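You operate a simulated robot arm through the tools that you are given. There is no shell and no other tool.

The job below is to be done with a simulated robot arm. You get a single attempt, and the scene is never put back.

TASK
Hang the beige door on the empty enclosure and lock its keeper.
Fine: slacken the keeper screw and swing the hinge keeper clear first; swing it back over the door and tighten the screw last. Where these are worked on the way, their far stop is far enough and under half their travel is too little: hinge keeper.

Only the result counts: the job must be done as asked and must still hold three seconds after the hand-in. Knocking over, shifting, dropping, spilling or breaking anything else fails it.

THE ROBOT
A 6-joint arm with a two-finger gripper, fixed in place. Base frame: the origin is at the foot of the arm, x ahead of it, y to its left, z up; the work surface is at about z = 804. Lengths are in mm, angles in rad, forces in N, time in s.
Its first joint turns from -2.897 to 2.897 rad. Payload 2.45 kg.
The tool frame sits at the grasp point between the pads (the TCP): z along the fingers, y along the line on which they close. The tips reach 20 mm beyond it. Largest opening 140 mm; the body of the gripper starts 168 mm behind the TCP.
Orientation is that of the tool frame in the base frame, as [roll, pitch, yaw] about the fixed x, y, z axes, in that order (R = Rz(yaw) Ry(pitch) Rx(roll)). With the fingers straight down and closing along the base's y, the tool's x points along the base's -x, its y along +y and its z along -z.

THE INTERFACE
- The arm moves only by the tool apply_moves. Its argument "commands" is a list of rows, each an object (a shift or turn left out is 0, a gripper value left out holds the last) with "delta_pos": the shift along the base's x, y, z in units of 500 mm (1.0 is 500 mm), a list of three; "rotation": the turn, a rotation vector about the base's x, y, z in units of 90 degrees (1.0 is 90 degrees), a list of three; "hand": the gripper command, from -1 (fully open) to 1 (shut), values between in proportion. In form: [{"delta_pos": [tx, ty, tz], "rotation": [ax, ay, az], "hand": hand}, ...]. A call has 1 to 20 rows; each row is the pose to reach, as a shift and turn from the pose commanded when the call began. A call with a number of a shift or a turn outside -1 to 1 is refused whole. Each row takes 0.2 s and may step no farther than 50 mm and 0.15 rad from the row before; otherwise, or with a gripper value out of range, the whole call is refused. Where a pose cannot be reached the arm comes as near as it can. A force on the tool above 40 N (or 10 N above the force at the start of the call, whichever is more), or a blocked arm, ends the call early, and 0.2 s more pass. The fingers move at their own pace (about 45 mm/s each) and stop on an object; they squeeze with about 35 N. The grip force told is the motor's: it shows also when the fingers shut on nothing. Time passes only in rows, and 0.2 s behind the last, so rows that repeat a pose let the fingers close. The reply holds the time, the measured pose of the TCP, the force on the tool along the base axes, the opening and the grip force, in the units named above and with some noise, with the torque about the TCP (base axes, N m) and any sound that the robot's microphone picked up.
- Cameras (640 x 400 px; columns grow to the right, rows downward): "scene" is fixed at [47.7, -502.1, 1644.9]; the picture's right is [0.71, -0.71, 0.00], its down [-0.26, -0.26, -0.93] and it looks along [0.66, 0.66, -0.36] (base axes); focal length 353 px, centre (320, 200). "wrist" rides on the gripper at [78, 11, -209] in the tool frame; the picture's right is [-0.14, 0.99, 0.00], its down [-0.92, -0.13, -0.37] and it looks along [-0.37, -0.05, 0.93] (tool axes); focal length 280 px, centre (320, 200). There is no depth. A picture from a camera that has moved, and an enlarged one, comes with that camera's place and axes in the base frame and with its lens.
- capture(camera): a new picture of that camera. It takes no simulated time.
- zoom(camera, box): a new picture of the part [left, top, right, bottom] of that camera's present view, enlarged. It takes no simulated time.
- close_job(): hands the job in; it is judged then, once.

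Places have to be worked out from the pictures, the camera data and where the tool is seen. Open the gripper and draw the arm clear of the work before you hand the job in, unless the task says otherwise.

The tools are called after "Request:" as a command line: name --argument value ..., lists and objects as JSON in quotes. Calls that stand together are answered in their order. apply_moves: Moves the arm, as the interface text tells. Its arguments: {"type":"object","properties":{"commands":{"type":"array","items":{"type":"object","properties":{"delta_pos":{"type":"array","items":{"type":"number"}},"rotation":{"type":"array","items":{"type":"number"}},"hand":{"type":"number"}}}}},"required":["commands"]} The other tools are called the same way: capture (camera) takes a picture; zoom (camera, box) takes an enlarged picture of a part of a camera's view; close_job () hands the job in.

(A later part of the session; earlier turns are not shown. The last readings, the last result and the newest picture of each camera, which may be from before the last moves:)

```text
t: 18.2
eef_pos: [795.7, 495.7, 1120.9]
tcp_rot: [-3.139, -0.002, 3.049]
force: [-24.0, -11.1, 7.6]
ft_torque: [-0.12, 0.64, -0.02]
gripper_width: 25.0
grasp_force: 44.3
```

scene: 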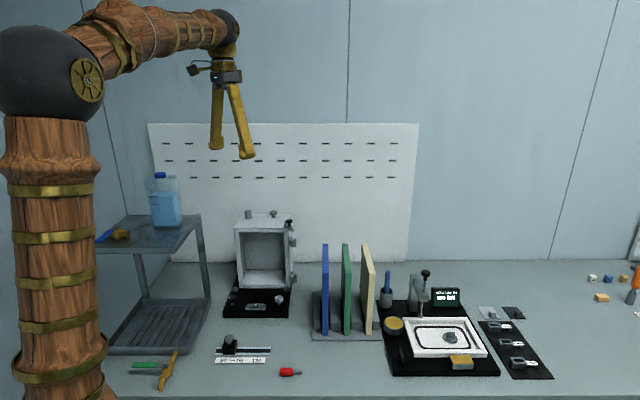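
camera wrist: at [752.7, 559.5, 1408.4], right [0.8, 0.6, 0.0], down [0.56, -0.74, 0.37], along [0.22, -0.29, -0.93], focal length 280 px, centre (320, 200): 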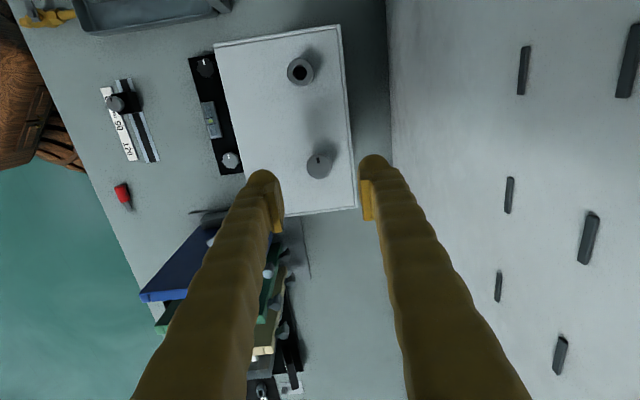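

Turning works; the side force grows steadily as before, which means the knob axis is a few mm off the rotation axis in the tool frame. I keep turning while shifting the tool to compensate.

Request:
apply_moves --commands '[{"delta_pos": [-0.001, -0.0007, 0.0004], "rotation": [0, 0, 0.03], "hand": 1}, {"delta_pos": [-0.0016, -0.0011, 0.0004], "rotation": [0, 0, 0.06], "hand": 1}, {"delta_pos": [-0.0021, -0.0014, 0.0004], "rotation": [0, 0, 0.09], "hand": 1}, {"delta_pos": [-0.0026, -0.0017, 0.0004], "rotation": [0, 0, 0.127], "hand": 1}, {"delta_pos": [-0.0026, -0.0017, 0.0004], "rotation": [0, 0, 0.127], "hand": 1}]'

```text
t: 19.4
eef_pos: [796.8, 495.0, 1121.2]
tcp_rot: [3.141, -0.003, -3.035]
force: [1.9, -28.6, 6.7]
ft_torque: [-0.29, -0.03, -0.07]
gripper_width: 24.8
grasp_force: 44.8
```

The x-force is gone, and y now carries −29 N. I adapt the compensation and keep turning.

Request:
apply_moves --commands '[{"delta_pos": [0, -0.0015, 0.0004], "rotation": [0, 0, 0.0], "hand": 1}, {"delta_pos": [-0.0003, -0.0022, 0.0004], "rotation": [0, 0, 0.04], "hand": 1}, {"delta_pos": [-0.0005, -0.003, 0.0004], "rotation": [0, 0, 0.08], "hand": 1}, {"delta_pos": [-0.0008, -0.0037, 0.0004], "rotation": [0, 0, 0.127], "hand": 1}, {"delta_pos": [-0.0008, -0.0037, 0.0004], "rotation": [0, 0, 0.127], "hand": 1}]'

```text
t: 20.6
eef_pos: [797.2, 494.5, 1120.5]
tcp_rot: [3.141, 0.001, -2.837]
force: [18.9, -3.3, -4.1]
ft_torque: [0.07, -0.5, -0.01]
gripper_width: 24.9
grasp_force: 44.6
```

The compensation direction is rotating with the tool as expected. I continue another 0.25 rad.

Request:
apply_moves --commands '[{"delta_pos": [0.001, -0.0002, 0.0], "rotation": [0, 0, 0.0], "hand": 1}, {"delta_pos": [0.0012, -0.001, 0.0], "rotation": [0, 0, 0.04], "hand": 1}, {"delta_pos": [0.0014, -0.0018, 0.0], "rotation": [0, 0, 0.08], "hand": 1}, {"delta_pos": [0.0017, -0.0026, 0.0], "rotation": [0, 0, 0.12], "hand": 1}, {"delta_pos": [0.002, -0.0033, 0.0], "rotation": [0, 0, 0.16], "hand": 1}, {"delta_pos": [0.002, -0.0033, 0.0], "rotation": [0, 0, 0.16], "hand": 1}]'

Request:
zoom --camera "wrist" --box '[260, 140, 380, 240]'

```text
t: 22.0
eef_pos: [797.0, 493.1, 1120.6]
tcp_rot: [3.14, 0.001, -2.583]
force: [12.5, 30.1, 9.0]
ft_torque: [0.46, -0.28, 0.04]
gripper_width: 25.0
grasp_force: 44.7
```

```text
4.00 times, centred on (320, 190) of wrist
camera zoom: at [724.9, 461.7, 1328.8], right [-0.41, 0.91, 0.0], down [0.85, 0.38, 0.37], along [0.34, 0.15, -0.93], focal length 1122 px, centre (320, 240)
```

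zoom: 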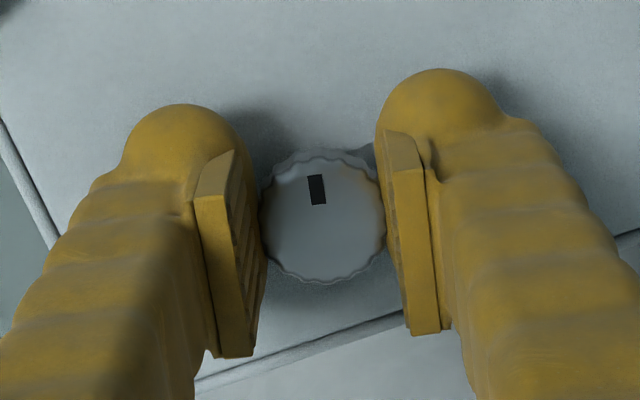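

Total turned ≈1.35 rad and the hold is still solid. I relax the y push and keep turning.

Request:
apply_moves --commands '[{"delta_pos": [0.0007, 0.0016, 0.0], "rotation": [0, 0, 0.0], "hand": 1}, {"delta_pos": [0.0012, 0.0013, 0.0], "rotation": [0, 0, 0.04], "hand": 1}, {"delta_pos": [0.0017, 0.001, 0.0], "rotation": [0, 0, 0.08], "hand": 1}, {"delta_pos": [0.0022, 0.0007, 0.0], "rotation": [0, 0, 0.12], "hand": 1}, {"delta_pos": [0.0028, 0.0004, 0.0], "rotation": [0, 0, 0.16], "hand": 1}, {"delta_pos": [0.0028, 0.0004, 0.0], "rotation": [0, 0, 0.16], "hand": 1}]'

```text
t: 23.4
eef_pos: [797.2, 492.2, 1121.3]
tcp_rot: [3.141, -0.002, -2.333]
force: [-8.8, 29.8, 17.3]
ft_torque: [0.43, -0.02, 0.1]
gripper_width: 24.8
grasp_force: 45.4
```

Now about 1.6 rad. I continue with another adaptive step.

Request:
apply_moves --commands '[{"delta_pos": [-0.0004, 0.0016, 0.001], "rotation": [0, 0, 0.0], "hand": 1}, {"delta_pos": [0.0, 0.0018, 0.001], "rotation": [0, 0, 0.04], "hand": 1}, {"delta_pos": [0.0005, 0.002, 0.001], "rotation": [0, 0, 0.08], "hand": 1}, {"delta_pos": [0.001, 0.0022, 0.001], "rotation": [0, 0, 0.12], "hand": 1}, {"delta_pos": [0.0014, 0.0025, 0.001], "rotation": [0, 0, 0.16], "hand": 1}, {"delta_pos": [0.0014, 0.0025, 0.001], "rotation": [0, 0, 0.16], "hand": 1}]'

```text
t: 24.8
eef_pos: [796.8, 492.7, 1121.5]
tcp_rot: [-3.141, -0.002, -2.082]
force: [-30.7, -15.5, 0.5]
ft_torque: [-0.23, 0.34, 0.08]
gripper_width: 25.1
grasp_force: 45.5
```

Total ≈1.85 rad. I relax the side force and turn on.

Request:
apply_moves --commands '[{"delta_pos": [-0.0016, -0.0008, 0.0], "rotation": [0, 0, 0.0], "hand": 1}, {"delta_pos": [-0.0016, -0.0006, 0.0], "rotation": [0, 0, 0.04], "hand": 1}, {"delta_pos": [-0.0014, -0.0004, 0.0], "rotation": [0, 0, 0.08], "hand": 1}, {"delta_pos": [-0.0012, -0.0002, 0.0], "rotation": [0, 0, 0.12], "hand": 1}, {"delta_pos": [-0.001, 0.0, 0.0], "rotation": [0, 0, 0.16], "hand": 1}, {"delta_pos": [-0.001, 0.0, 0.0], "rotation": [0, 0, 0.16], "hand": 1}]'

Request:
zoom --camera "wrist" --box '[260, 140, 380, 240]'

```text
t: 26.2
eef_pos: [798.6, 493.0, 1121.3]
tcp_rot: [-3.139, 0.0, -1.83]
force: [15.1, -17.4, 0.3]
ft_torque: [-0.11, -0.2, -0.05]
gripper_width: 25.0
grasp_force: 45.4
```

```text
4.00 times, centred on (320, 190) of wrist
camera zoom: at [768.1, 420.9, 1328.5], right [-0.92, 0.39, 0.0], down [0.36, 0.86, 0.37], along [0.14, 0.34, -0.93], focal length 1122 px, centre (320, 240)
```

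zoom: 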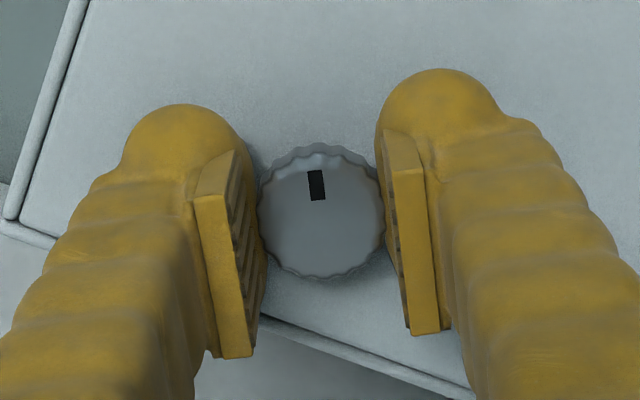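

120° turned so far with no stop and no sound. I continue.

Request:
apply_moves --commands '[{"delta_pos": [0.0008, -0.0009, 0.0], "rotation": [0, 0, 0.0], "hand": 1}, {"delta_pos": [0.0009, -0.0006, 0.0], "rotation": [0, 0, 0.04], "hand": 1}, {"delta_pos": [0.001, -0.0004, 0.0], "rotation": [0, 0, 0.08], "hand": 1}, {"delta_pos": [0.001, -0.0002, 0.0], "rotation": [0, 0, 0.12], "hand": 1}, {"delta_pos": [0.001, 0.0, 0.0], "rotation": [0, 0, 0.16], "hand": 1}, {"delta_pos": [0.001, 0.0, 0.0], "rotation": [0, 0, 0.16], "hand": 1}]'

```text
t: 27.6
eef_pos: [798.8, 493.1, 1119.4]
tcp_rot: [3.141, -0.001, -1.578]
force: [24.1, -20.1, 2.8]
ft_torque: [-0.62, -0.23, -0.08]
gripper_width: 24.8
grasp_force: 44.9
```

135° now. One more pair of steps in the same manner.

Request:
apply_moves --commands '[{"delta_pos": [0.0012, -0.001, 0.0], "rotation": [0, 0, 0.0], "hand": 1}, {"delta_pos": [0.0014, -0.001, 0.0], "rotation": [0, 0, 0.04], "hand": 1}, {"delta_pos": [0.0017, -0.0009, 0.0], "rotation": [0, 0, 0.08], "hand": 1}, {"delta_pos": [0.002, -0.0008, 0.0], "rotation": [0, 0, 0.12], "hand": 1}, {"delta_pos": [0.0023, -0.0007, 0.0], "rotation": [0, 0, 0.16], "hand": 1}, {"delta_pos": [0.0023, -0.0007, 0.0], "rotation": [0, 0, 0.16], "hand": 1}]'

Request:
zoom --camera "scene" --box '[225, 130, 325, 240]'

```text
t: 29.0
eef_pos: [799.6, 492.5, 1120.9]
tcp_rot: [3.14, -0.001, -1.328]
force: [20.9, 18.5, -14.0]
ft_torque: [0.37, -0.17, -0.05]
gripper_width: 24.9
grasp_force: 45.1
```

```text
3.64 times, centred on (275, 185) of scene
camera zoom: at [47.7, -502.1, 1644.9], right [0.71, -0.71, 0.0], down [-0.26, -0.26, -0.93], along [0.66, 0.66, -0.36], focal length 1283 px, centre (484, 254)
```

zoom: 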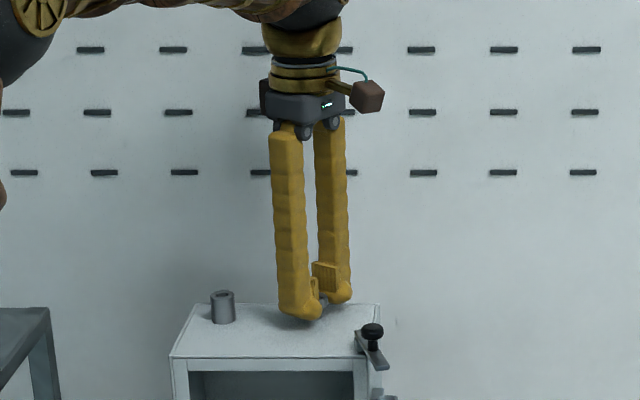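

150°. I continue, relaxing (+x, +y).

Request:
apply_moves --commands '[{"delta_pos": [0.0011, 0.001, -0.0006], "rotation": [0, 0, 0.0], "hand": 1}, {"delta_pos": [0.0012, 0.0011, -0.0006], "rotation": [0, 0, 0.04], "hand": 1}, {"delta_pos": [0.0013, 0.0013, -0.0006], "rotation": [0, 0, 0.08], "hand": 1}, {"delta_pos": [0.0013, 0.0016, -0.0006], "rotation": [0, 0, 0.12], "hand": 1}, {"delta_pos": [0.0013, 0.002, -0.0006], "rotation": [0, 0, 0.16], "hand": 1}, {"delta_pos": [0.0013, 0.002, -0.0006], "rotation": [0, 0, 0.16], "hand": 1}]'

```text
t: 30.4
eef_pos: [800.3, 492.7, 1120.9]
tcp_rot: [3.138, -0.002, -1.077]
force: [-10.4, -18.8, -15.5]
ft_torque: [-0.23, 0.06, 0.0]
gripper_width: 24.7
grasp_force: 45.2
```

163°. Another step to reach about 180°.

Request:
apply_moves --commands '[{"delta_pos": [-0.0006, -0.001, -0.0008], "rotation": [0, 0, 0.0], "hand": 1}, {"delta_pos": [-0.0008, -0.001, -0.0008], "rotation": [0, 0, 0.04], "hand": 1}, {"delta_pos": [-0.001, -0.001, -0.0008], "rotation": [0, 0, 0.08], "hand": 1}, {"delta_pos": [-0.0012, -0.001, -0.0008], "rotation": [0, 0, 0.12], "hand": 1}, {"delta_pos": [-0.0014, -0.001, -0.0008], "rotation": [0, 0, 0.16], "hand": 1}, {"delta_pos": [-0.0014, -0.001, -0.0008], "rotation": [0, 0, 0.16], "hand": 1}]'

Request:
zoom --camera "wrist" --box '[260, 140, 380, 240]'

```text
t: 31.8
eef_pos: [800.3, 493.8, 1120.9]
tcp_rot: [-3.14, -0.001, -0.825]
force: [35.3, -4.1, -2.4]
ft_torque: [-0.15, -0.43, -0.09]
gripper_width: 25.1
grasp_force: 45.0
```

```text
4.00 times, centred on (320, 190) of wrist
camera zoom: at [845.1, 429.7, 1328.9], right [-0.82, -0.57, 0.0], down [-0.53, 0.76, 0.37], along [-0.21, 0.3, -0.93], focal length 1122 px, centre (320, 240)
```

zoom: 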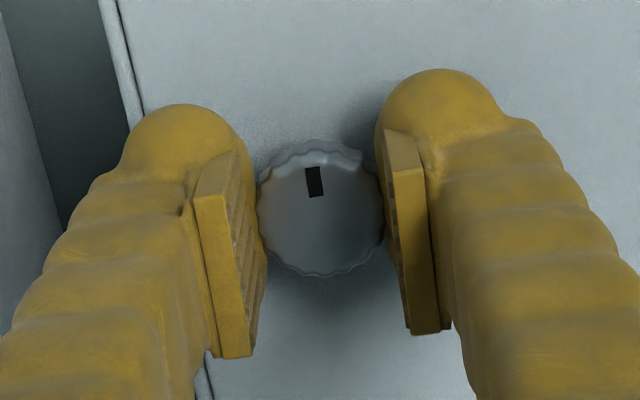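

The screw has now been turned about 178° counter-clockwise. I relax, open and lift off, then go and look at the keeper.

Request:
apply_moves --commands '[{"delta_pos": [0.0018, -0.0002, 0.0], "hand": 1}, {"delta_pos": [0.0018, -0.0002, 0.0], "hand": 0.5}, {"delta_pos": [0.0018, -0.0002, 0.0], "hand": 0.1}, {"delta_pos": [0.0018, -0.0002, 0.0], "hand": 0.1}, {"delta_pos": [0.0018, -0.0002, 0.05], "hand": 0.1}, {"delta_pos": [0.0018, -0.0002, 0.12], "hand": 0.1}, {"delta_pos": [0.0018, -0.0002, 0.18], "hand": 0.1}]'

Request:
zoom --camera "wrist" --box '[240, 110, 400, 210]'

Request:
capture --camera "wrist"

Request:
zoom --camera "scene" --box '[225, 190, 315, 245]'

```text
t: 33.4
eef_pos: [800.6, 493.5, 1211.1]
tcp_rot: [-3.141, 0.001, -0.825]
force: [0.3, -0.8, -0.5]
ft_torque: [0.01, 0.03, -0.03]
gripper_width: 63.1
grasp_force: 0.1
```

```text
4.00 times, centred on (320, 160) of wrist
camera zoom: at [845.5, 430.5, 1417.5], right [-0.82, -0.57, 0.0], down [-0.53, 0.76, 0.37], along [-0.21, 0.3, -0.93], focal length 1122 px, centre (320, 360)
```

zoom: 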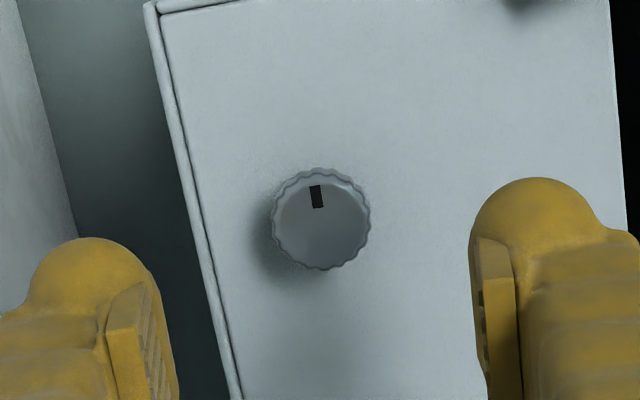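

```text
taken
camera wrist: at [845.5, 430.5, 1417.5], right [-0.82, -0.57, 0.0], down [-0.53, 0.76, 0.37], along [-0.21, 0.3, -0.93], focal length 280 px, centre (320, 200)
```

wrist: 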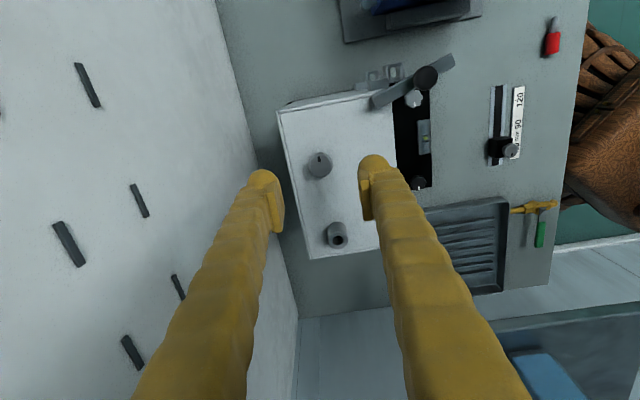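

```text
7.11 times, centred on (270, 218) of scene
camera zoom: at [47.7, -502.1, 1644.9], right [0.71, -0.71, 0.0], down [-0.26, -0.26, -0.93], along [0.66, 0.66, -0.36], focal length 2509 px, centre (676, 76)
```

zoom: 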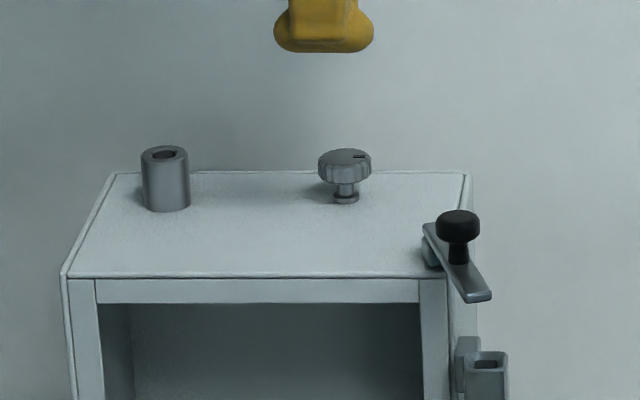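

The mark now points right, i.e. half a turn out. From this side I can see the keeper from behind; I zoom on it.

Request:
zoom --camera "wrist" --box '[345, 45, 465, 120]'

```text
5.33 times, centred on (405, 82) of wrist
camera zoom: at [845.5, 430.5, 1417.5], right [-0.82, -0.57, 0.0], down [-0.53, 0.76, 0.37], along [-0.21, 0.3, -0.93], focal length 1495 px, centre (-133, 827)
```

zoom: 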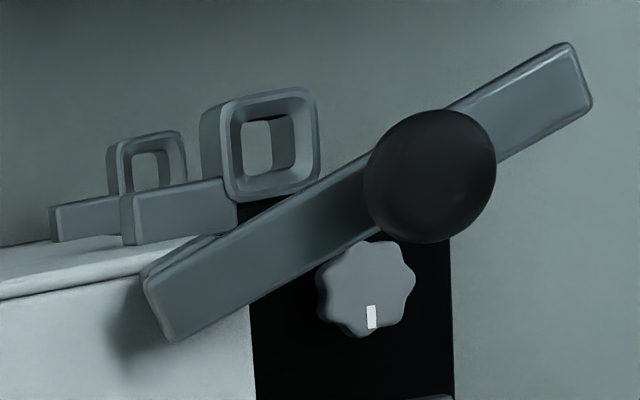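

The bar pivots at its rear end on the enclosure's top corner and reaches forward over the door's path, so its handle must be swung. I move above the handle at about (763.5, 364) with the fingers oriented to straddle it across the bar.

Request:
apply_moves --commands '[{"delta_pos": [-0.008, -0.029, 0.0], "rotation": [0, 0, -0.086], "hand": 0.3}, {"delta_pos": [-0.016, -0.058, 0.0], "rotation": [0, 0, -0.172], "hand": 0.3}, {"delta_pos": [-0.024, -0.087, 0.0], "rotation": [0, 0, -0.258], "hand": 0.3}, {"delta_pos": [-0.033, -0.116, 0.0], "rotation": [0, 0, -0.344], "hand": 0.3}, {"delta_pos": [-0.041, -0.145, 0.0], "rotation": [0, 0, -0.43], "hand": 0.3}, {"delta_pos": [-0.05, -0.174, 0.0], "rotation": [0, 0, -0.516], "hand": 0.3}, {"delta_pos": [-0.058, -0.203, 0.0], "rotation": [0, 0, -0.602], "hand": 0.3}, {"delta_pos": [-0.066, -0.232, 0.0], "rotation": [0, 0, -0.688], "hand": 0.3}, {"delta_pos": [-0.074, -0.259, 0.0], "rotation": [0, 0, -0.7735], "hand": 0.3}, {"delta_pos": [-0.074, -0.259, 0.0], "rotation": [0, 0, -0.7735], "hand": 0.3}]'

Request:
capture --camera "wrist"

Request:
zoom --camera "wrist" --box '[270, 120, 370, 220]'

```text
t: 35.6
eef_pos: [763.2, 362.3, 1209.1]
tcp_rot: [-3.142, 0.0, -2.041]
force: [-0.6, -0.2, 0.9]
ft_torque: [0.02, 0.0, 0.02]
gripper_width: 49.1
grasp_force: 0.1
```

```text
taken
camera wrist: at [718.8, 298.2, 1417.7], right [-0.82, 0.57, 0.0], down [0.53, 0.76, 0.37], along [0.21, 0.3, -0.93], focal length 280 px, centre (320, 200)
```

wrist: 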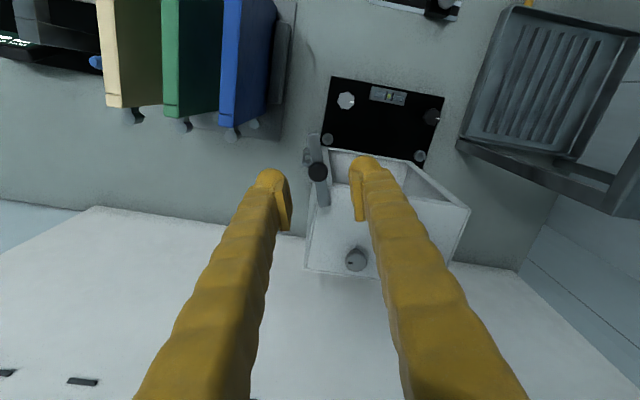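

```text
4.00 times, centred on (320, 170) of wrist
camera zoom: at [718.8, 298.2, 1417.7], right [-0.82, 0.57, 0.0], down [0.53, 0.76, 0.37], along [0.21, 0.3, -0.93], focal length 1122 px, centre (320, 320)
```

zoom: 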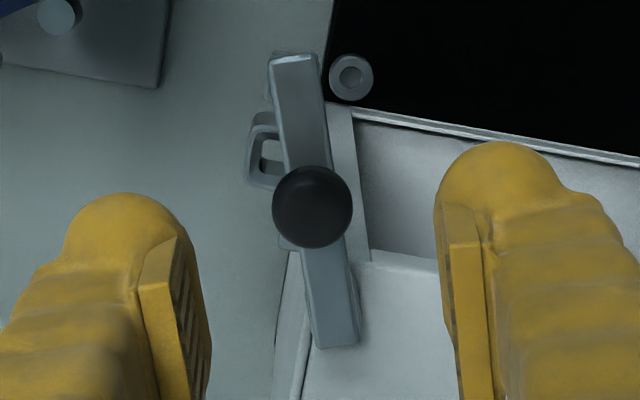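

The handle is nearly on the tool axis. I nudge (+2.2, −0.8 mm), descend so the pads reach the handle head, and close to a loose cage.

Request:
apply_moves --commands '[{"delta_pos": [0.0044, -0.0016, -0.05], "hand": 0.3}, {"delta_pos": [0.0044, -0.0016, -0.1], "hand": 0.3}, {"delta_pos": [0.0044, -0.0016, -0.13], "hand": 0.3}, {"delta_pos": [0.0044, -0.0016, -0.148], "hand": 0.3}, {"delta_pos": [0.0044, -0.0016, -0.148], "hand": 0.5}, {"delta_pos": [0.0044, -0.0016, -0.148], "hand": 0.5}]'

Request:
zoom --camera "wrist" --box '[260, 140, 380, 240]'

Request:
zoom --camera "scene" --box '[270, 205, 310, 240]'

```text
t: 37.0
eef_pos: [765.8, 362.7, 1137.2]
tcp_rot: [3.141, 0.001, -2.039]
force: [-0.4, -0.2, 0.4]
ft_torque: [0.03, -0.02, -0.02]
gripper_width: 35.1
grasp_force: 0.2
```

```text
4.00 times, centred on (320, 190) of wrist
camera zoom: at [721.2, 298.8, 1345.6], right [-0.82, 0.57, 0.0], down [0.53, 0.76, 0.37], along [0.21, 0.3, -0.93], focal length 1122 px, centre (320, 240)
```

zoom: 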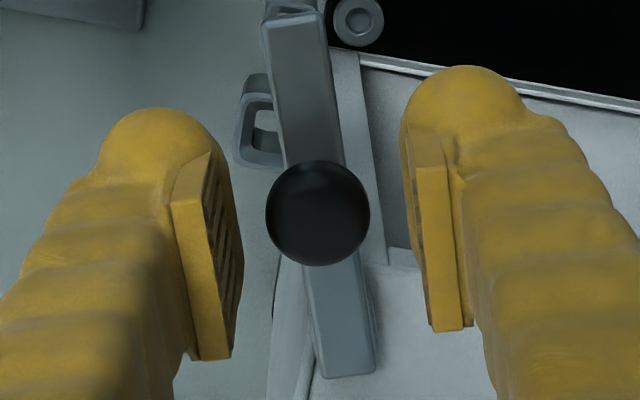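

```text
11.43 times, centred on (290, 222) of scene
camera zoom: at [47.7, -502.1, 1644.9], right [0.71, -0.71, 0.0], down [-0.26, -0.26, -0.93], along [0.66, 0.66, -0.36], focal length 4032 px, centre (663, -57)
```

zoom: 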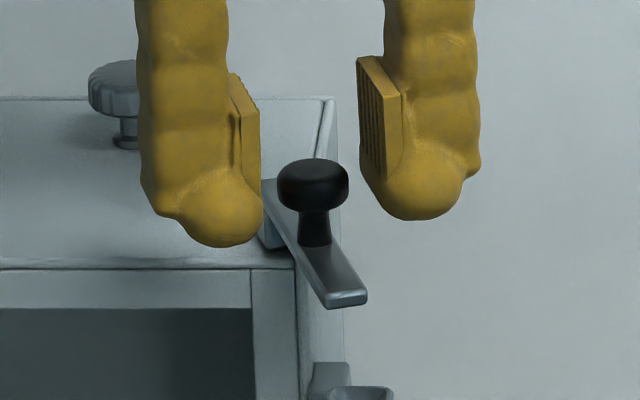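

The handle sits centred between the pads. I close to a loose cage and try a small counter-clockwise swing (tip toward the right side) to see whether it moves.

Request:
apply_moves --commands '[{"delta_pos": [0, 0, 0], "hand": 0.64}, {"delta_pos": [0, 0, 0], "hand": 0.64}, {"delta_pos": [0.0034, -0.0016, 0], "rotation": [0, 0, 0.032], "hand": 0.64}, {"delta_pos": [0.0067, -0.0032, 0], "rotation": [0, 0, 0.0637], "hand": 0.64}, {"delta_pos": [0.0102, -0.0046, 0], "rotation": [0, 0, 0.095], "hand": 0.64}, {"delta_pos": [0.0137, -0.0058, 0], "rotation": [0, 0, 0.127], "hand": 0.64}]'

Request:
zoom --camera "wrist" --box '[260, 140, 380, 240]'

Request:
zoom --camera "scene" --box '[270, 205, 310, 240]'

```text
t: 38.4
eef_pos: [771.4, 359.6, 1137.1]
tcp_rot: [3.141, -0.001, -1.84]
force: [-7.2, 6.3, 2.4]
ft_torque: [0.11, 0.09, -0.04]
gripper_width: 31.4
grasp_force: 4.3
```

```text
4.00 times, centred on (320, 190) of wrist
camera zoom: at [741.3, 288.3, 1345.2], right [-0.92, 0.4, 0.0], down [0.37, 0.85, 0.37], along [0.15, 0.34, -0.93], focal length 1122 px, centre (320, 240)
```

zoom: 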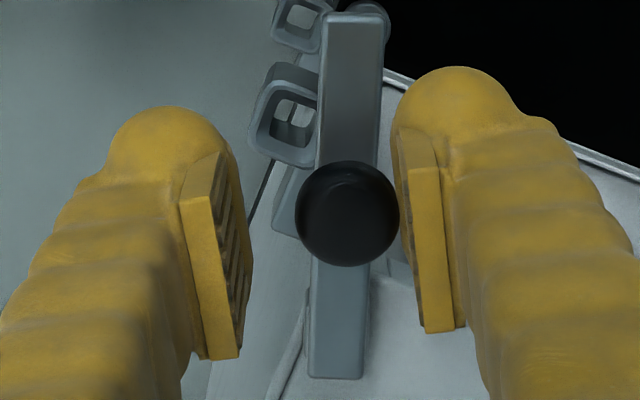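

```text
11.43 times, centred on (290, 222) of scene
camera zoom: at [47.7, -502.1, 1644.9], right [0.71, -0.71, 0.0], down [-0.26, -0.26, -0.93], along [0.66, 0.66, -0.36], focal length 4032 px, centre (663, -57)
```

zoom: 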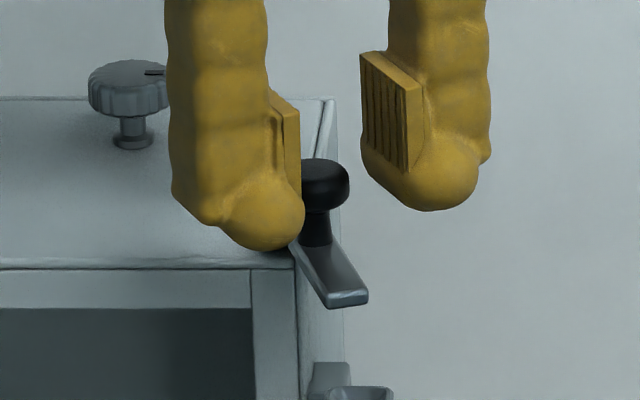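

The inner pad is just touching the handle (≈10 N). I push a bit further the same way to see whether it yields.

Request:
apply_moves --commands '[{"delta_pos": [0.0035, -0.0012, 0], "rotation": [0, 0, 0.0], "hand": 0.6}, {"delta_pos": [0.007, -0.0024, 0], "rotation": [0, 0, 0.0], "hand": 0.6}, {"delta_pos": [0.007, -0.0024, 0], "rotation": [0, 0, 0.0], "hand": 0.6}]'

Request:
zoom --camera "scene" --box '[270, 205, 310, 240]'

```text
t: 39.2
eef_pos: [775.9, 359.0, 1133.9]
tcp_rot: [3.137, -0.004, -1.842]
force: [-14.8, 4.0, -28.6]
ft_torque: [-0.14, -0.44, 0.07]
gripper_width: 38.4
grasp_force: 8.3
```

```text
11.43 times, centred on (290, 222) of scene
camera zoom: at [47.7, -502.1, 1644.9], right [0.71, -0.71, 0.0], down [-0.26, -0.26, -0.93], along [0.66, 0.66, -0.36], focal length 4032 px, centre (663, -57)
```

zoom: 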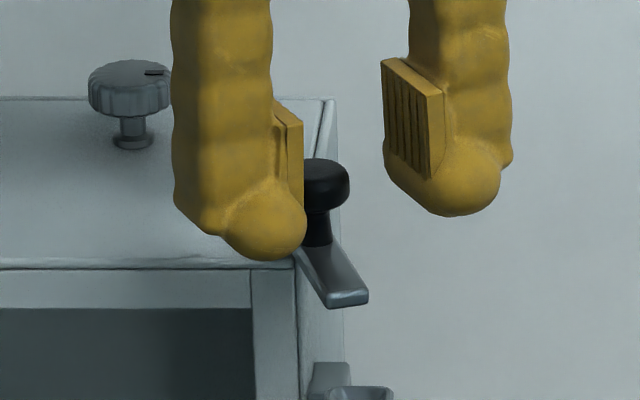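

No movement that way — likely the stop (or still locked). I back off and try the clockwise direction instead, toward the front-left.

Request:
apply_moves --commands '[{"delta_pos": [-0.01, 0.004, 0.002], "rotation": [0, 0, -0.06], "hand": 0.4}, {"delta_pos": [-0.0207, 0.0082, 0.002], "rotation": [0, 0, -0.127], "hand": 0.5}, {"delta_pos": [-0.0207, 0.0082, 0.002], "rotation": [0, 0, -0.127], "hand": 0.64}, {"delta_pos": [-0.0207, 0.0082, 0.002], "rotation": [0, 0, -0.127], "hand": 0.64}, {"delta_pos": [-0.027, 0.012, 0.002], "rotation": [0, 0, -0.19], "hand": 0.64}, {"delta_pos": [-0.033, 0.0165, 0.002], "rotation": [0, 0, -0.254], "hand": 0.64}]'

Request:
zoom --camera "wrist" --box '[260, 140, 380, 240]'

Request:
zoom --camera "scene" --box '[270, 205, 310, 240]'

```text
t: 40.6
eef_pos: [758.7, 367.8, 1138.0]
tcp_rot: [3.141, -0.002, -2.241]
force: [0.5, -1.4, -0.5]
ft_torque: [-0.01, -0.03, -0.03]
gripper_width: 25.8
grasp_force: 1.1
```

```text
4.00 times, centred on (320, 190) of wrist
camera zoom: at [702.5, 313.8, 1346.7], right [-0.69, 0.72, 0.0], down [0.67, 0.64, 0.37], along [0.27, 0.25, -0.93], focal length 1122 px, centre (320, 240)
```

zoom: 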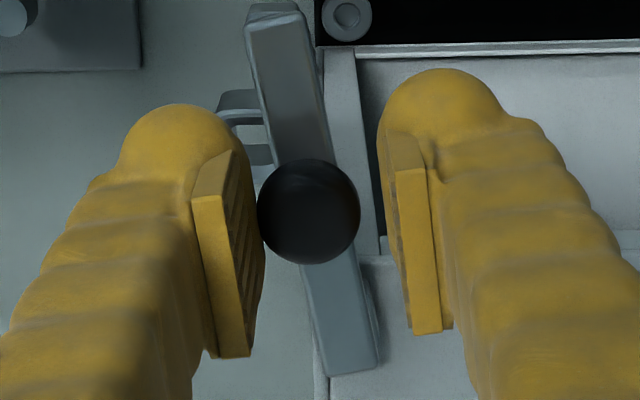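

```text
11.43 times, centred on (290, 222) of scene
camera zoom: at [47.7, -502.1, 1644.9], right [0.71, -0.71, 0.0], down [-0.26, -0.26, -0.93], along [0.66, 0.66, -0.36], focal length 4032 px, centre (663, -57)
```

zoom: 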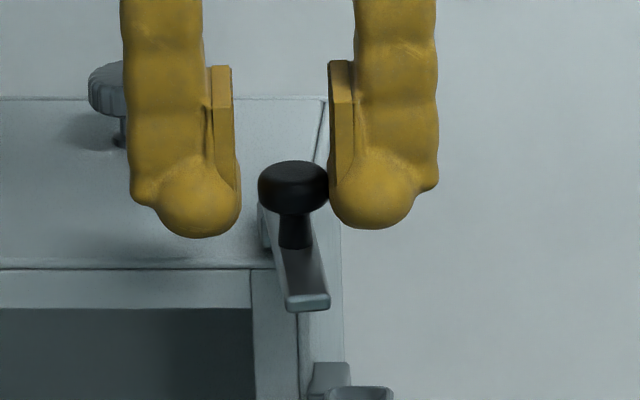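

It swings freely clockwise — the screw is slack. I follow the arc (pivot ≈ (781, 397), radius ≈ 37 mm) clockwise, turning the tool along.

Request:
apply_moves --commands '[{"delta_pos": [-0.0054, 0.0051, 0], "rotation": [0, 0, -0.0637], "hand": 0.64}, {"delta_pos": [-0.0103, 0.0106, 0], "rotation": [0, 0, -0.1273], "hand": 0.64}, {"delta_pos": [-0.0147, 0.0167, 0], "rotation": [0, 0, -0.191], "hand": 0.64}, {"delta_pos": [-0.0184, 0.0231, 0], "rotation": [0, 0, -0.2546], "hand": 0.64}, {"delta_pos": [-0.0214, 0.0299, 0], "rotation": [0, 0, -0.318], "hand": 0.64}, {"delta_pos": [-0.0237, 0.0369, 0], "rotation": [0, 0, -0.382], "hand": 0.64}]'

Request:
zoom --camera "wrist" --box '[260, 140, 380, 240]'

Request:
zoom --camera "scene" --box '[260, 195, 310, 240]'

```text
t: 42.0
eef_pos: [747.3, 385.1, 1137.9]
tcp_rot: [3.14, 0.001, -2.843]
force: [0.5, -0.6, 0.9]
ft_torque: [-0.02, 0.0, 0.02]
gripper_width: 26.0
grasp_force: 0.6
```

```text
4.00 times, centred on (320, 190) of wrist
camera zoom: at [670.6, 373.3, 1345.6], right [-0.16, 0.99, 0.0], down [0.92, 0.15, 0.37], along [0.36, 0.06, -0.93], focal length 1122 px, centre (320, 240)
```

zoom: 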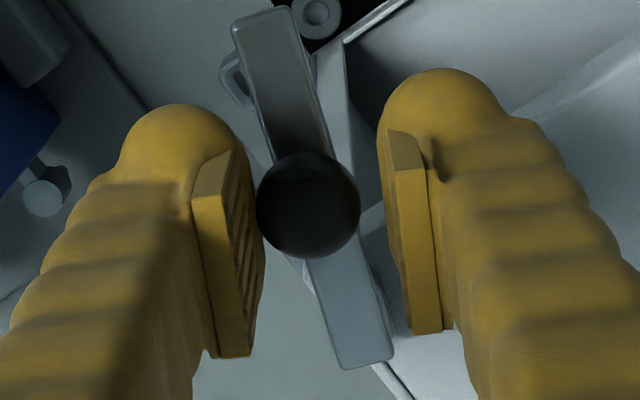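

```text
8.89 times, centred on (285, 218) of scene
camera zoom: at [47.7, -502.1, 1644.9], right [0.71, -0.71, 0.0], down [-0.26, -0.26, -0.93], along [0.66, 0.66, -0.36], focal length 3136 px, centre (631, 44)
```

zoom: 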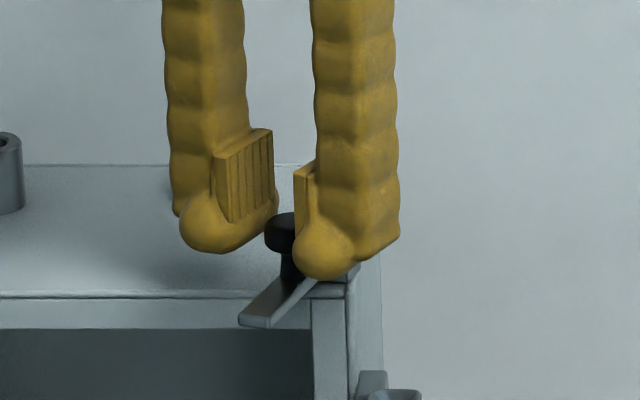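

Smooth, with no force. I continue the arc.

Request:
apply_moves --commands '[{"delta_pos": [-0.0016, 0.0072, 0], "rotation": [0, 0, -0.0637], "hand": 0.64}, {"delta_pos": [-0.0025, 0.0146, 0], "rotation": [0, 0, -0.1273], "hand": 0.64}, {"delta_pos": [-0.0027, 0.022, 0], "rotation": [0, 0, -0.191], "hand": 0.64}, {"delta_pos": [-0.0021, 0.0294, 0], "rotation": [0, 0, -0.2546], "hand": 0.64}, {"delta_pos": [-0.0008, 0.0367, 0], "rotation": [0, 0, -0.318], "hand": 0.64}, {"delta_pos": [0.0013, 0.0439, 0], "rotation": [0, 0, -0.382], "hand": 0.64}]'

Request:
zoom --camera "wrist" --box '[260, 140, 380, 240]'

Request:
zoom --camera "scene" --box '[260, 195, 310, 240]'

```text
t: 43.4
eef_pos: [748.3, 407.6, 1138.3]
tcp_rot: [3.141, 0.0, 2.842]
force: [-0.4, -1.0, -0.4]
ft_torque: [0.0, -0.01, 0.01]
gripper_width: 26.3
grasp_force: 0.8
```

```text
4.00 times, centred on (320, 190) of wrist
camera zoom: at [677.4, 441.4, 1345.6], right [0.42, 0.91, 0.0], down [0.84, -0.39, 0.37], along [0.33, -0.16, -0.93], focal length 1122 px, centre (320, 240)
```

zoom: 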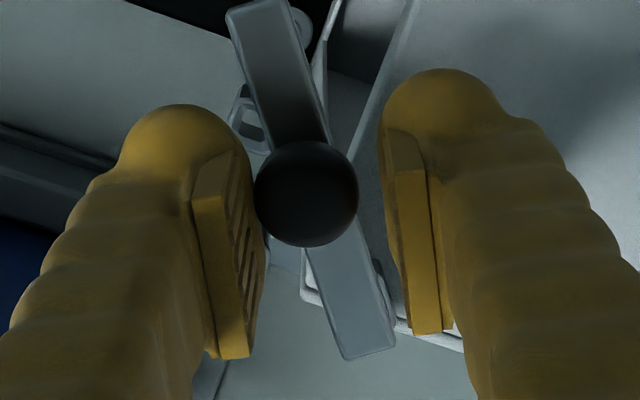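

```text
8.89 times, centred on (285, 218) of scene
camera zoom: at [47.7, -502.1, 1644.9], right [0.71, -0.71, 0.0], down [-0.26, -0.26, -0.93], along [0.66, 0.66, -0.36], focal length 3136 px, centre (631, 44)
```

zoom: 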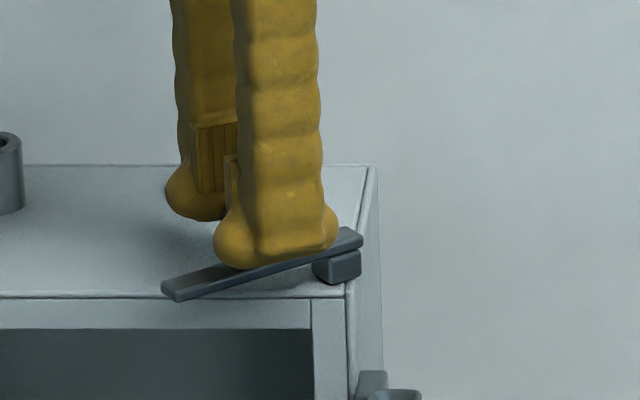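

The bar now lies over the enclosure's top edge. I continue toward its far stop, watching the force.

Request:
apply_moves --commands '[{"delta_pos": [0.0027, 0.0069, 0], "rotation": [0, 0, -0.0637], "hand": 0.64}, {"delta_pos": [0.0062, 0.0135, 0], "rotation": [0, 0, -0.1273], "hand": 0.64}, {"delta_pos": [0.0102, 0.0197, 0], "rotation": [0, 0, -0.191], "hand": 0.64}, {"delta_pos": [0.0149, 0.0255, 0], "rotation": [0, 0, -0.2546], "hand": 0.64}]'

Request:
zoom --camera "wrist" --box '[260, 140, 380, 240]'

Request:
zoom --camera "scene" --box '[260, 195, 310, 240]'

```text
t: 44.4
eef_pos: [755.7, 419.6, 1138.4]
tcp_rot: [-3.141, -0.001, 2.443]
force: [-11.2, -22.2, 5.0]
ft_torque: [-0.34, 0.21, 0.17]
gripper_width: 41.1
grasp_force: 11.7
```

```text
4.00 times, centred on (320, 190) of wrist
camera zoom: at [702.7, 478.4, 1346.7], right [0.74, 0.67, 0.0], down [0.62, -0.69, 0.37], along [0.25, -0.27, -0.93], focal length 1122 px, centre (320, 240)
```

zoom: 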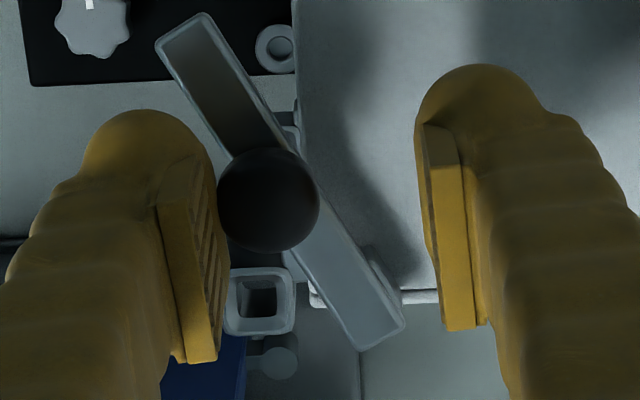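

```text
8.89 times, centred on (285, 218) of scene
camera zoom: at [47.7, -502.1, 1644.9], right [0.71, -0.71, 0.0], down [-0.26, -0.26, -0.93], along [0.66, 0.66, -0.36], focal length 3136 px, centre (631, 44)
```

zoom: 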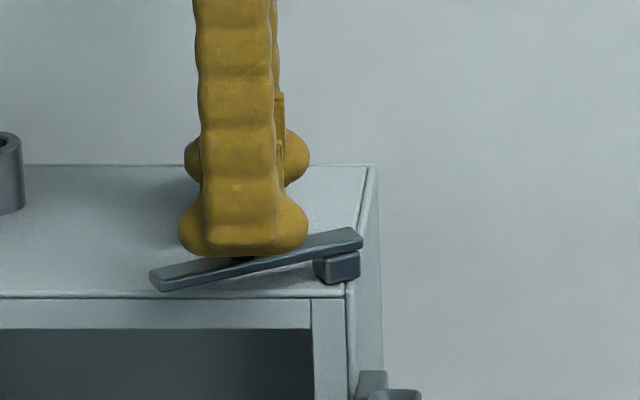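

The handle met its far stop (bar swung about 80°, now lying over the enclosure's top). I open, lift off and check that it stays there.

Request:
apply_moves --commands '[{"delta_pos": [-0.004, -0.004, 0], "hand": 0.2}, {"delta_pos": [-0.004, -0.004, 0], "hand": 0.1}, {"delta_pos": [-0.004, -0.004, 0.04], "hand": 0.1}, {"delta_pos": [-0.004, -0.004, 0.12], "hand": 0.1}, {"delta_pos": [-0.004, -0.004, 0.2], "hand": 0.1}]'

Request:
capture --camera "wrist"

Request:
zoom --camera "scene" --box '[240, 195, 320, 245]'

```text
t: 45.6
eef_pos: [754.4, 416.0, 1238.5]
tcp_rot: [-3.141, 0.001, 2.443]
force: [0.2, 0.1, -0.4]
ft_torque: [-0.07, 0.03, 0.01]
gripper_width: 63.0
grasp_force: 0.0
```

```text
taken
camera wrist: at [702.7, 474.9, 1447.3], right [0.74, 0.67, 0.0], down [0.62, -0.69, 0.37], along [0.25, -0.27, -0.93], focal length 280 px, centre (320, 200)
```

wrist: 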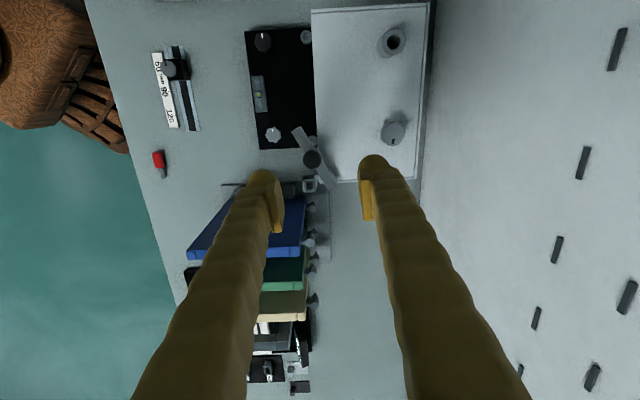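

```text
8.00 times, centred on (280, 220) of scene
camera zoom: at [47.7, -502.1, 1644.9], right [0.71, -0.71, 0.0], down [-0.26, -0.26, -0.93], along [0.66, 0.66, -0.36], focal length 2822 px, centre (640, 40)
```

zoom: 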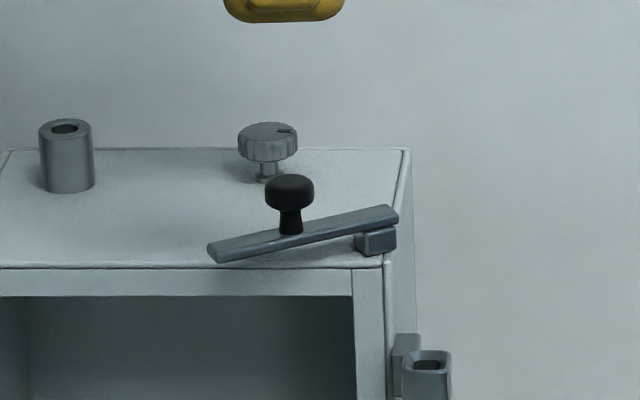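

The keeper stays put and clears the hinge sockets. I zoom on the sockets and on the door knuckles from this viewpoint.

Request:
zoom --camera "wrist" --box '[270, 115, 350, 215]'

Request:
zoom --camera "wrist" --box '[250, 170, 340, 330]'

Request:
zoom --camera "scene" --box '[280, 230, 310, 255]'

```text
4.00 times, centred on (310, 165) of wrist
camera zoom: at [702.7, 474.9, 1447.3], right [0.74, 0.67, 0.0], down [0.62, -0.69, 0.37], along [0.25, -0.27, -0.93], focal length 1122 px, centre (360, 340)
```

zoom: 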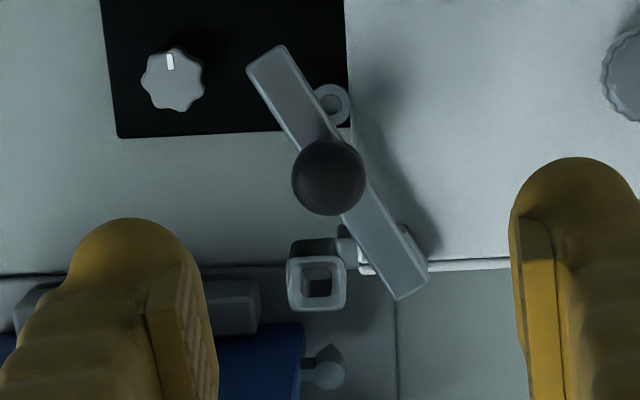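

```text
2.50 times, centred on (295, 250) of wrist
camera zoom: at [702.7, 474.9, 1447.3], right [0.74, 0.67, 0.0], down [0.62, -0.69, 0.37], along [0.25, -0.27, -0.93], focal length 701 px, centre (382, 75)
```

zoom: 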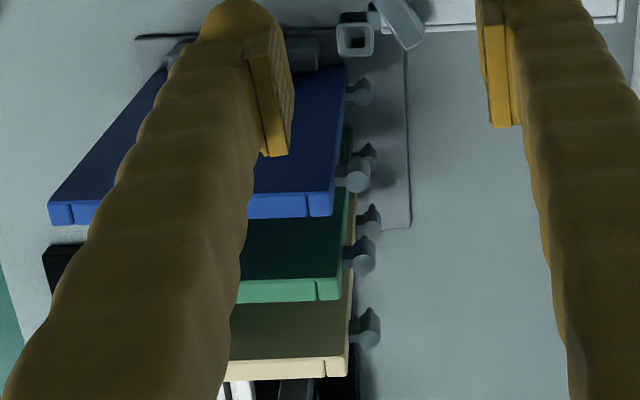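

```text
16.00 times, centred on (295, 242) of scene
camera zoom: at [47.7, -502.1, 1644.9], right [0.71, -0.71, 0.0], down [-0.26, -0.26, -0.93], along [0.66, 0.66, -0.36], focal length 5645 px, centre (720, -480)
```

zoom: 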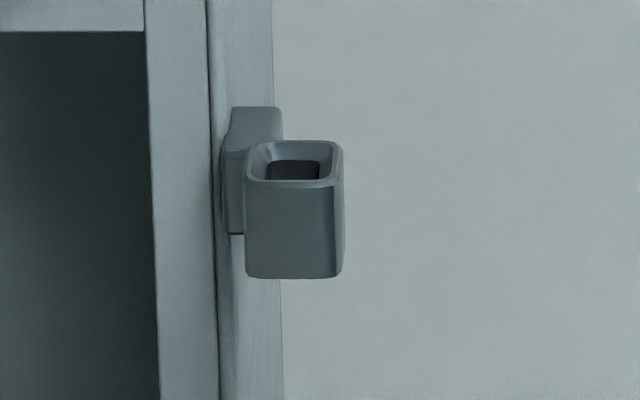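

The sockets are funnel-mouthed and the knuckles stick straight out from the door's far edge. In the rack the doors already have the hanging orientation (perpendicular to the enclosure front), which also matches where the keeper's tip lies. Next I go above the beige door with the fingers across its thickness.

Request:
apply_moves --commands '[{"delta_pos": [0.0213, -0.0572, 0.0], "rotation": [0, 0, 0.0859], "hand": 0.1}, {"delta_pos": [0.0425, -0.1144, 0.0], "rotation": [0, 0, 0.1718], "hand": 0.1}, {"delta_pos": [0.0638, -0.1715, 0.0], "rotation": [0, 0, 0.2576], "hand": 0.1}, {"delta_pos": [0.0851, -0.2287, 0.0], "rotation": [0, 0, 0.3435], "hand": 0.1}, {"delta_pos": [0.1064, -0.2859, 0.0], "rotation": [0, 0, 0.4294], "hand": 0.1}, {"delta_pos": [0.1276, -0.3431, 0.0], "rotation": [0, 0, 0.5153], "hand": 0.1}, {"delta_pos": [0.1489, -0.4003, 0.0], "rotation": [0, 0, 0.6012], "hand": 0.1}, {"delta_pos": [0.1702, -0.4574, 0.0], "rotation": [0, 0, 0.687], "hand": 0.1}, {"delta_pos": [0.1914, -0.5146, 0.0], "rotation": [0, 0, 0.7729], "hand": 0.1}, {"delta_pos": [0.2127, -0.5718, 0.0], "rotation": [0, 0, 0.8588], "hand": 0.1}, {"delta_pos": [0.234, -0.629, 0.0], "rotation": [0, 0, 0.9447], "hand": 0.1}, {"delta_pos": [0.234, -0.629, 0.0], "rotation": [0, 0, 0.9447], "hand": 0.1}]'

Request:
capture --camera "wrist"

Request:
zoom --camera "wrist" --box '[270, 80, 370, 250]'

Request:
zoom --camera "scene" --box '[300, 180, 420, 290]'

```text
t: 48.2
eef_pos: [870.2, 101.7, 1237.3]
tcp_rot: [3.141, 0.0, -2.353]
force: [0.1, -0.2, 0.6]
ft_torque: [-0.03, 0.01, -0.03]
gripper_width: 63.0
grasp_force: 0.1
```

```text
taken
camera wrist: at [807.9, 55.2, 1445.0], right [-0.6, 0.8, 0.0], down [0.74, 0.56, 0.37], along [0.29, 0.22, -0.93], focal length 280 px, centre (320, 200)
```

wrist: 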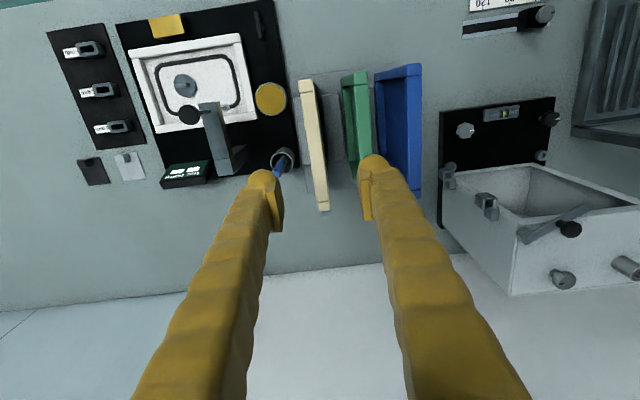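

```text
2.35 times, centred on (320, 165) of wrist
camera zoom: at [807.9, 55.2, 1445.0], right [-0.6, 0.8, 0.0], down [0.74, 0.56, 0.37], along [0.29, 0.22, -0.93], focal length 660 px, centre (320, 282)
```

zoom: 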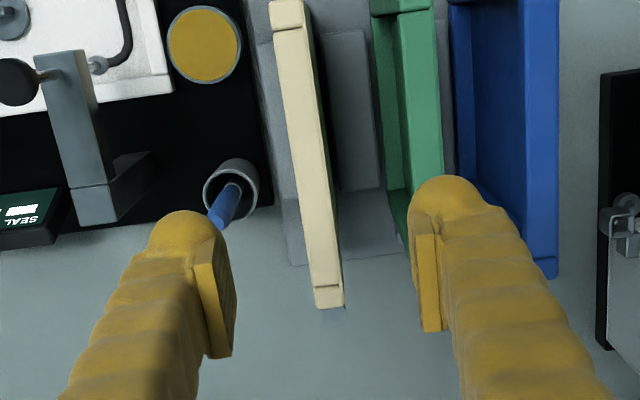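

```text
3.64 times, centred on (360, 235) of scene
camera zoom: at [47.7, -502.1, 1644.9], right [0.71, -0.71, 0.0], down [-0.26, -0.26, -0.93], along [0.66, 0.66, -0.36], focal length 1283 px, centre (174, 73)
```

zoom: 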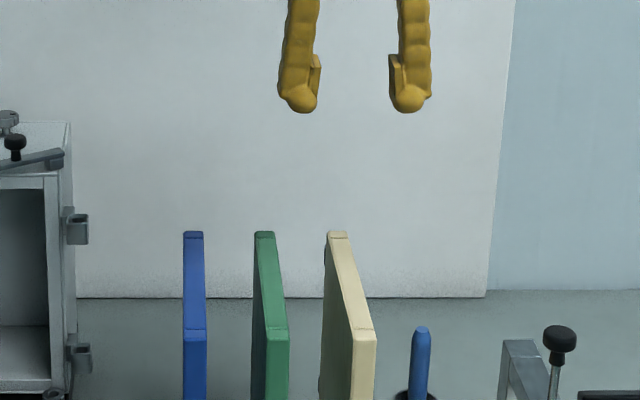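

The beige door's top centre line is about 6 mm further right than the tool axis. I shift (+4.1, −4.1 mm), descend halfway and re-check.

Request:
apply_moves --commands '[{"delta_pos": [0.0082, -0.0082, -0.05], "hand": 0.1}, {"delta_pos": [0.0082, -0.0082, -0.12], "hand": 0.1}, {"delta_pos": [0.0082, -0.0082, -0.2], "hand": 0.1}, {"delta_pos": [0.0082, -0.0082, -0.24], "hand": 0.1}, {"delta_pos": [0.0082, -0.0082, -0.24], "hand": 0.1}]'

Request:
capture --camera "wrist"

Request:
zoom --camera "wrist" --box '[260, 60, 380, 260]'

Request:
zoom --camera "scene" --box '[330, 200, 400, 280]'

```text
t: 49.4
eef_pos: [875.9, 100.1, 1117.1]
tcp_rot: [-3.141, -0.001, -2.358]
force: [1.0, 0.2, -0.3]
ft_torque: [0.02, -0.01, -0.04]
gripper_width: 63.1
grasp_force: 0.1
```

```text
taken
camera wrist: at [813.6, 52.4, 1324.9], right [-0.6, 0.8, 0.0], down [0.74, 0.56, 0.37], along [0.29, 0.22, -0.93], focal length 280 px, centre (320, 200)
```

wrist: 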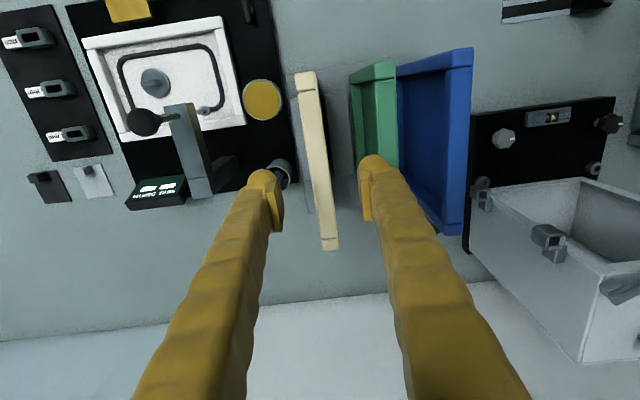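

```text
2.00 times, centred on (320, 160) of wrist
camera zoom: at [813.6, 52.4, 1324.9], right [-0.6, 0.8, 0.0], down [0.74, 0.56, 0.37], along [0.29, 0.22, -0.93], focal length 561 px, centre (320, 280)
```

zoom: 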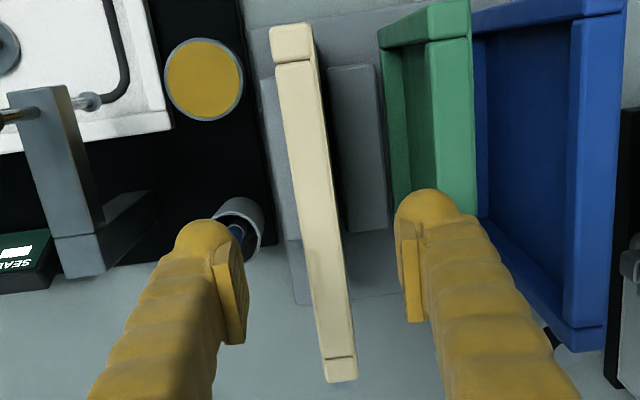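

```text
5.00 times, centred on (365, 240) of scene
camera zoom: at [47.7, -502.1, 1644.9], right [0.71, -0.71, 0.0], down [-0.26, -0.26, -0.93], along [0.66, 0.66, -0.36], focal length 1764 px, centre (95, 0)
```

zoom: 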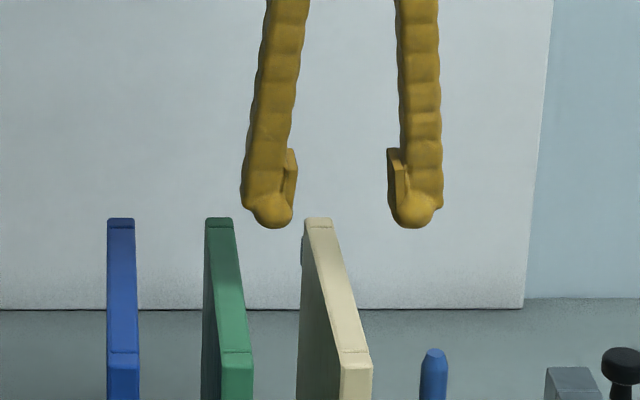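

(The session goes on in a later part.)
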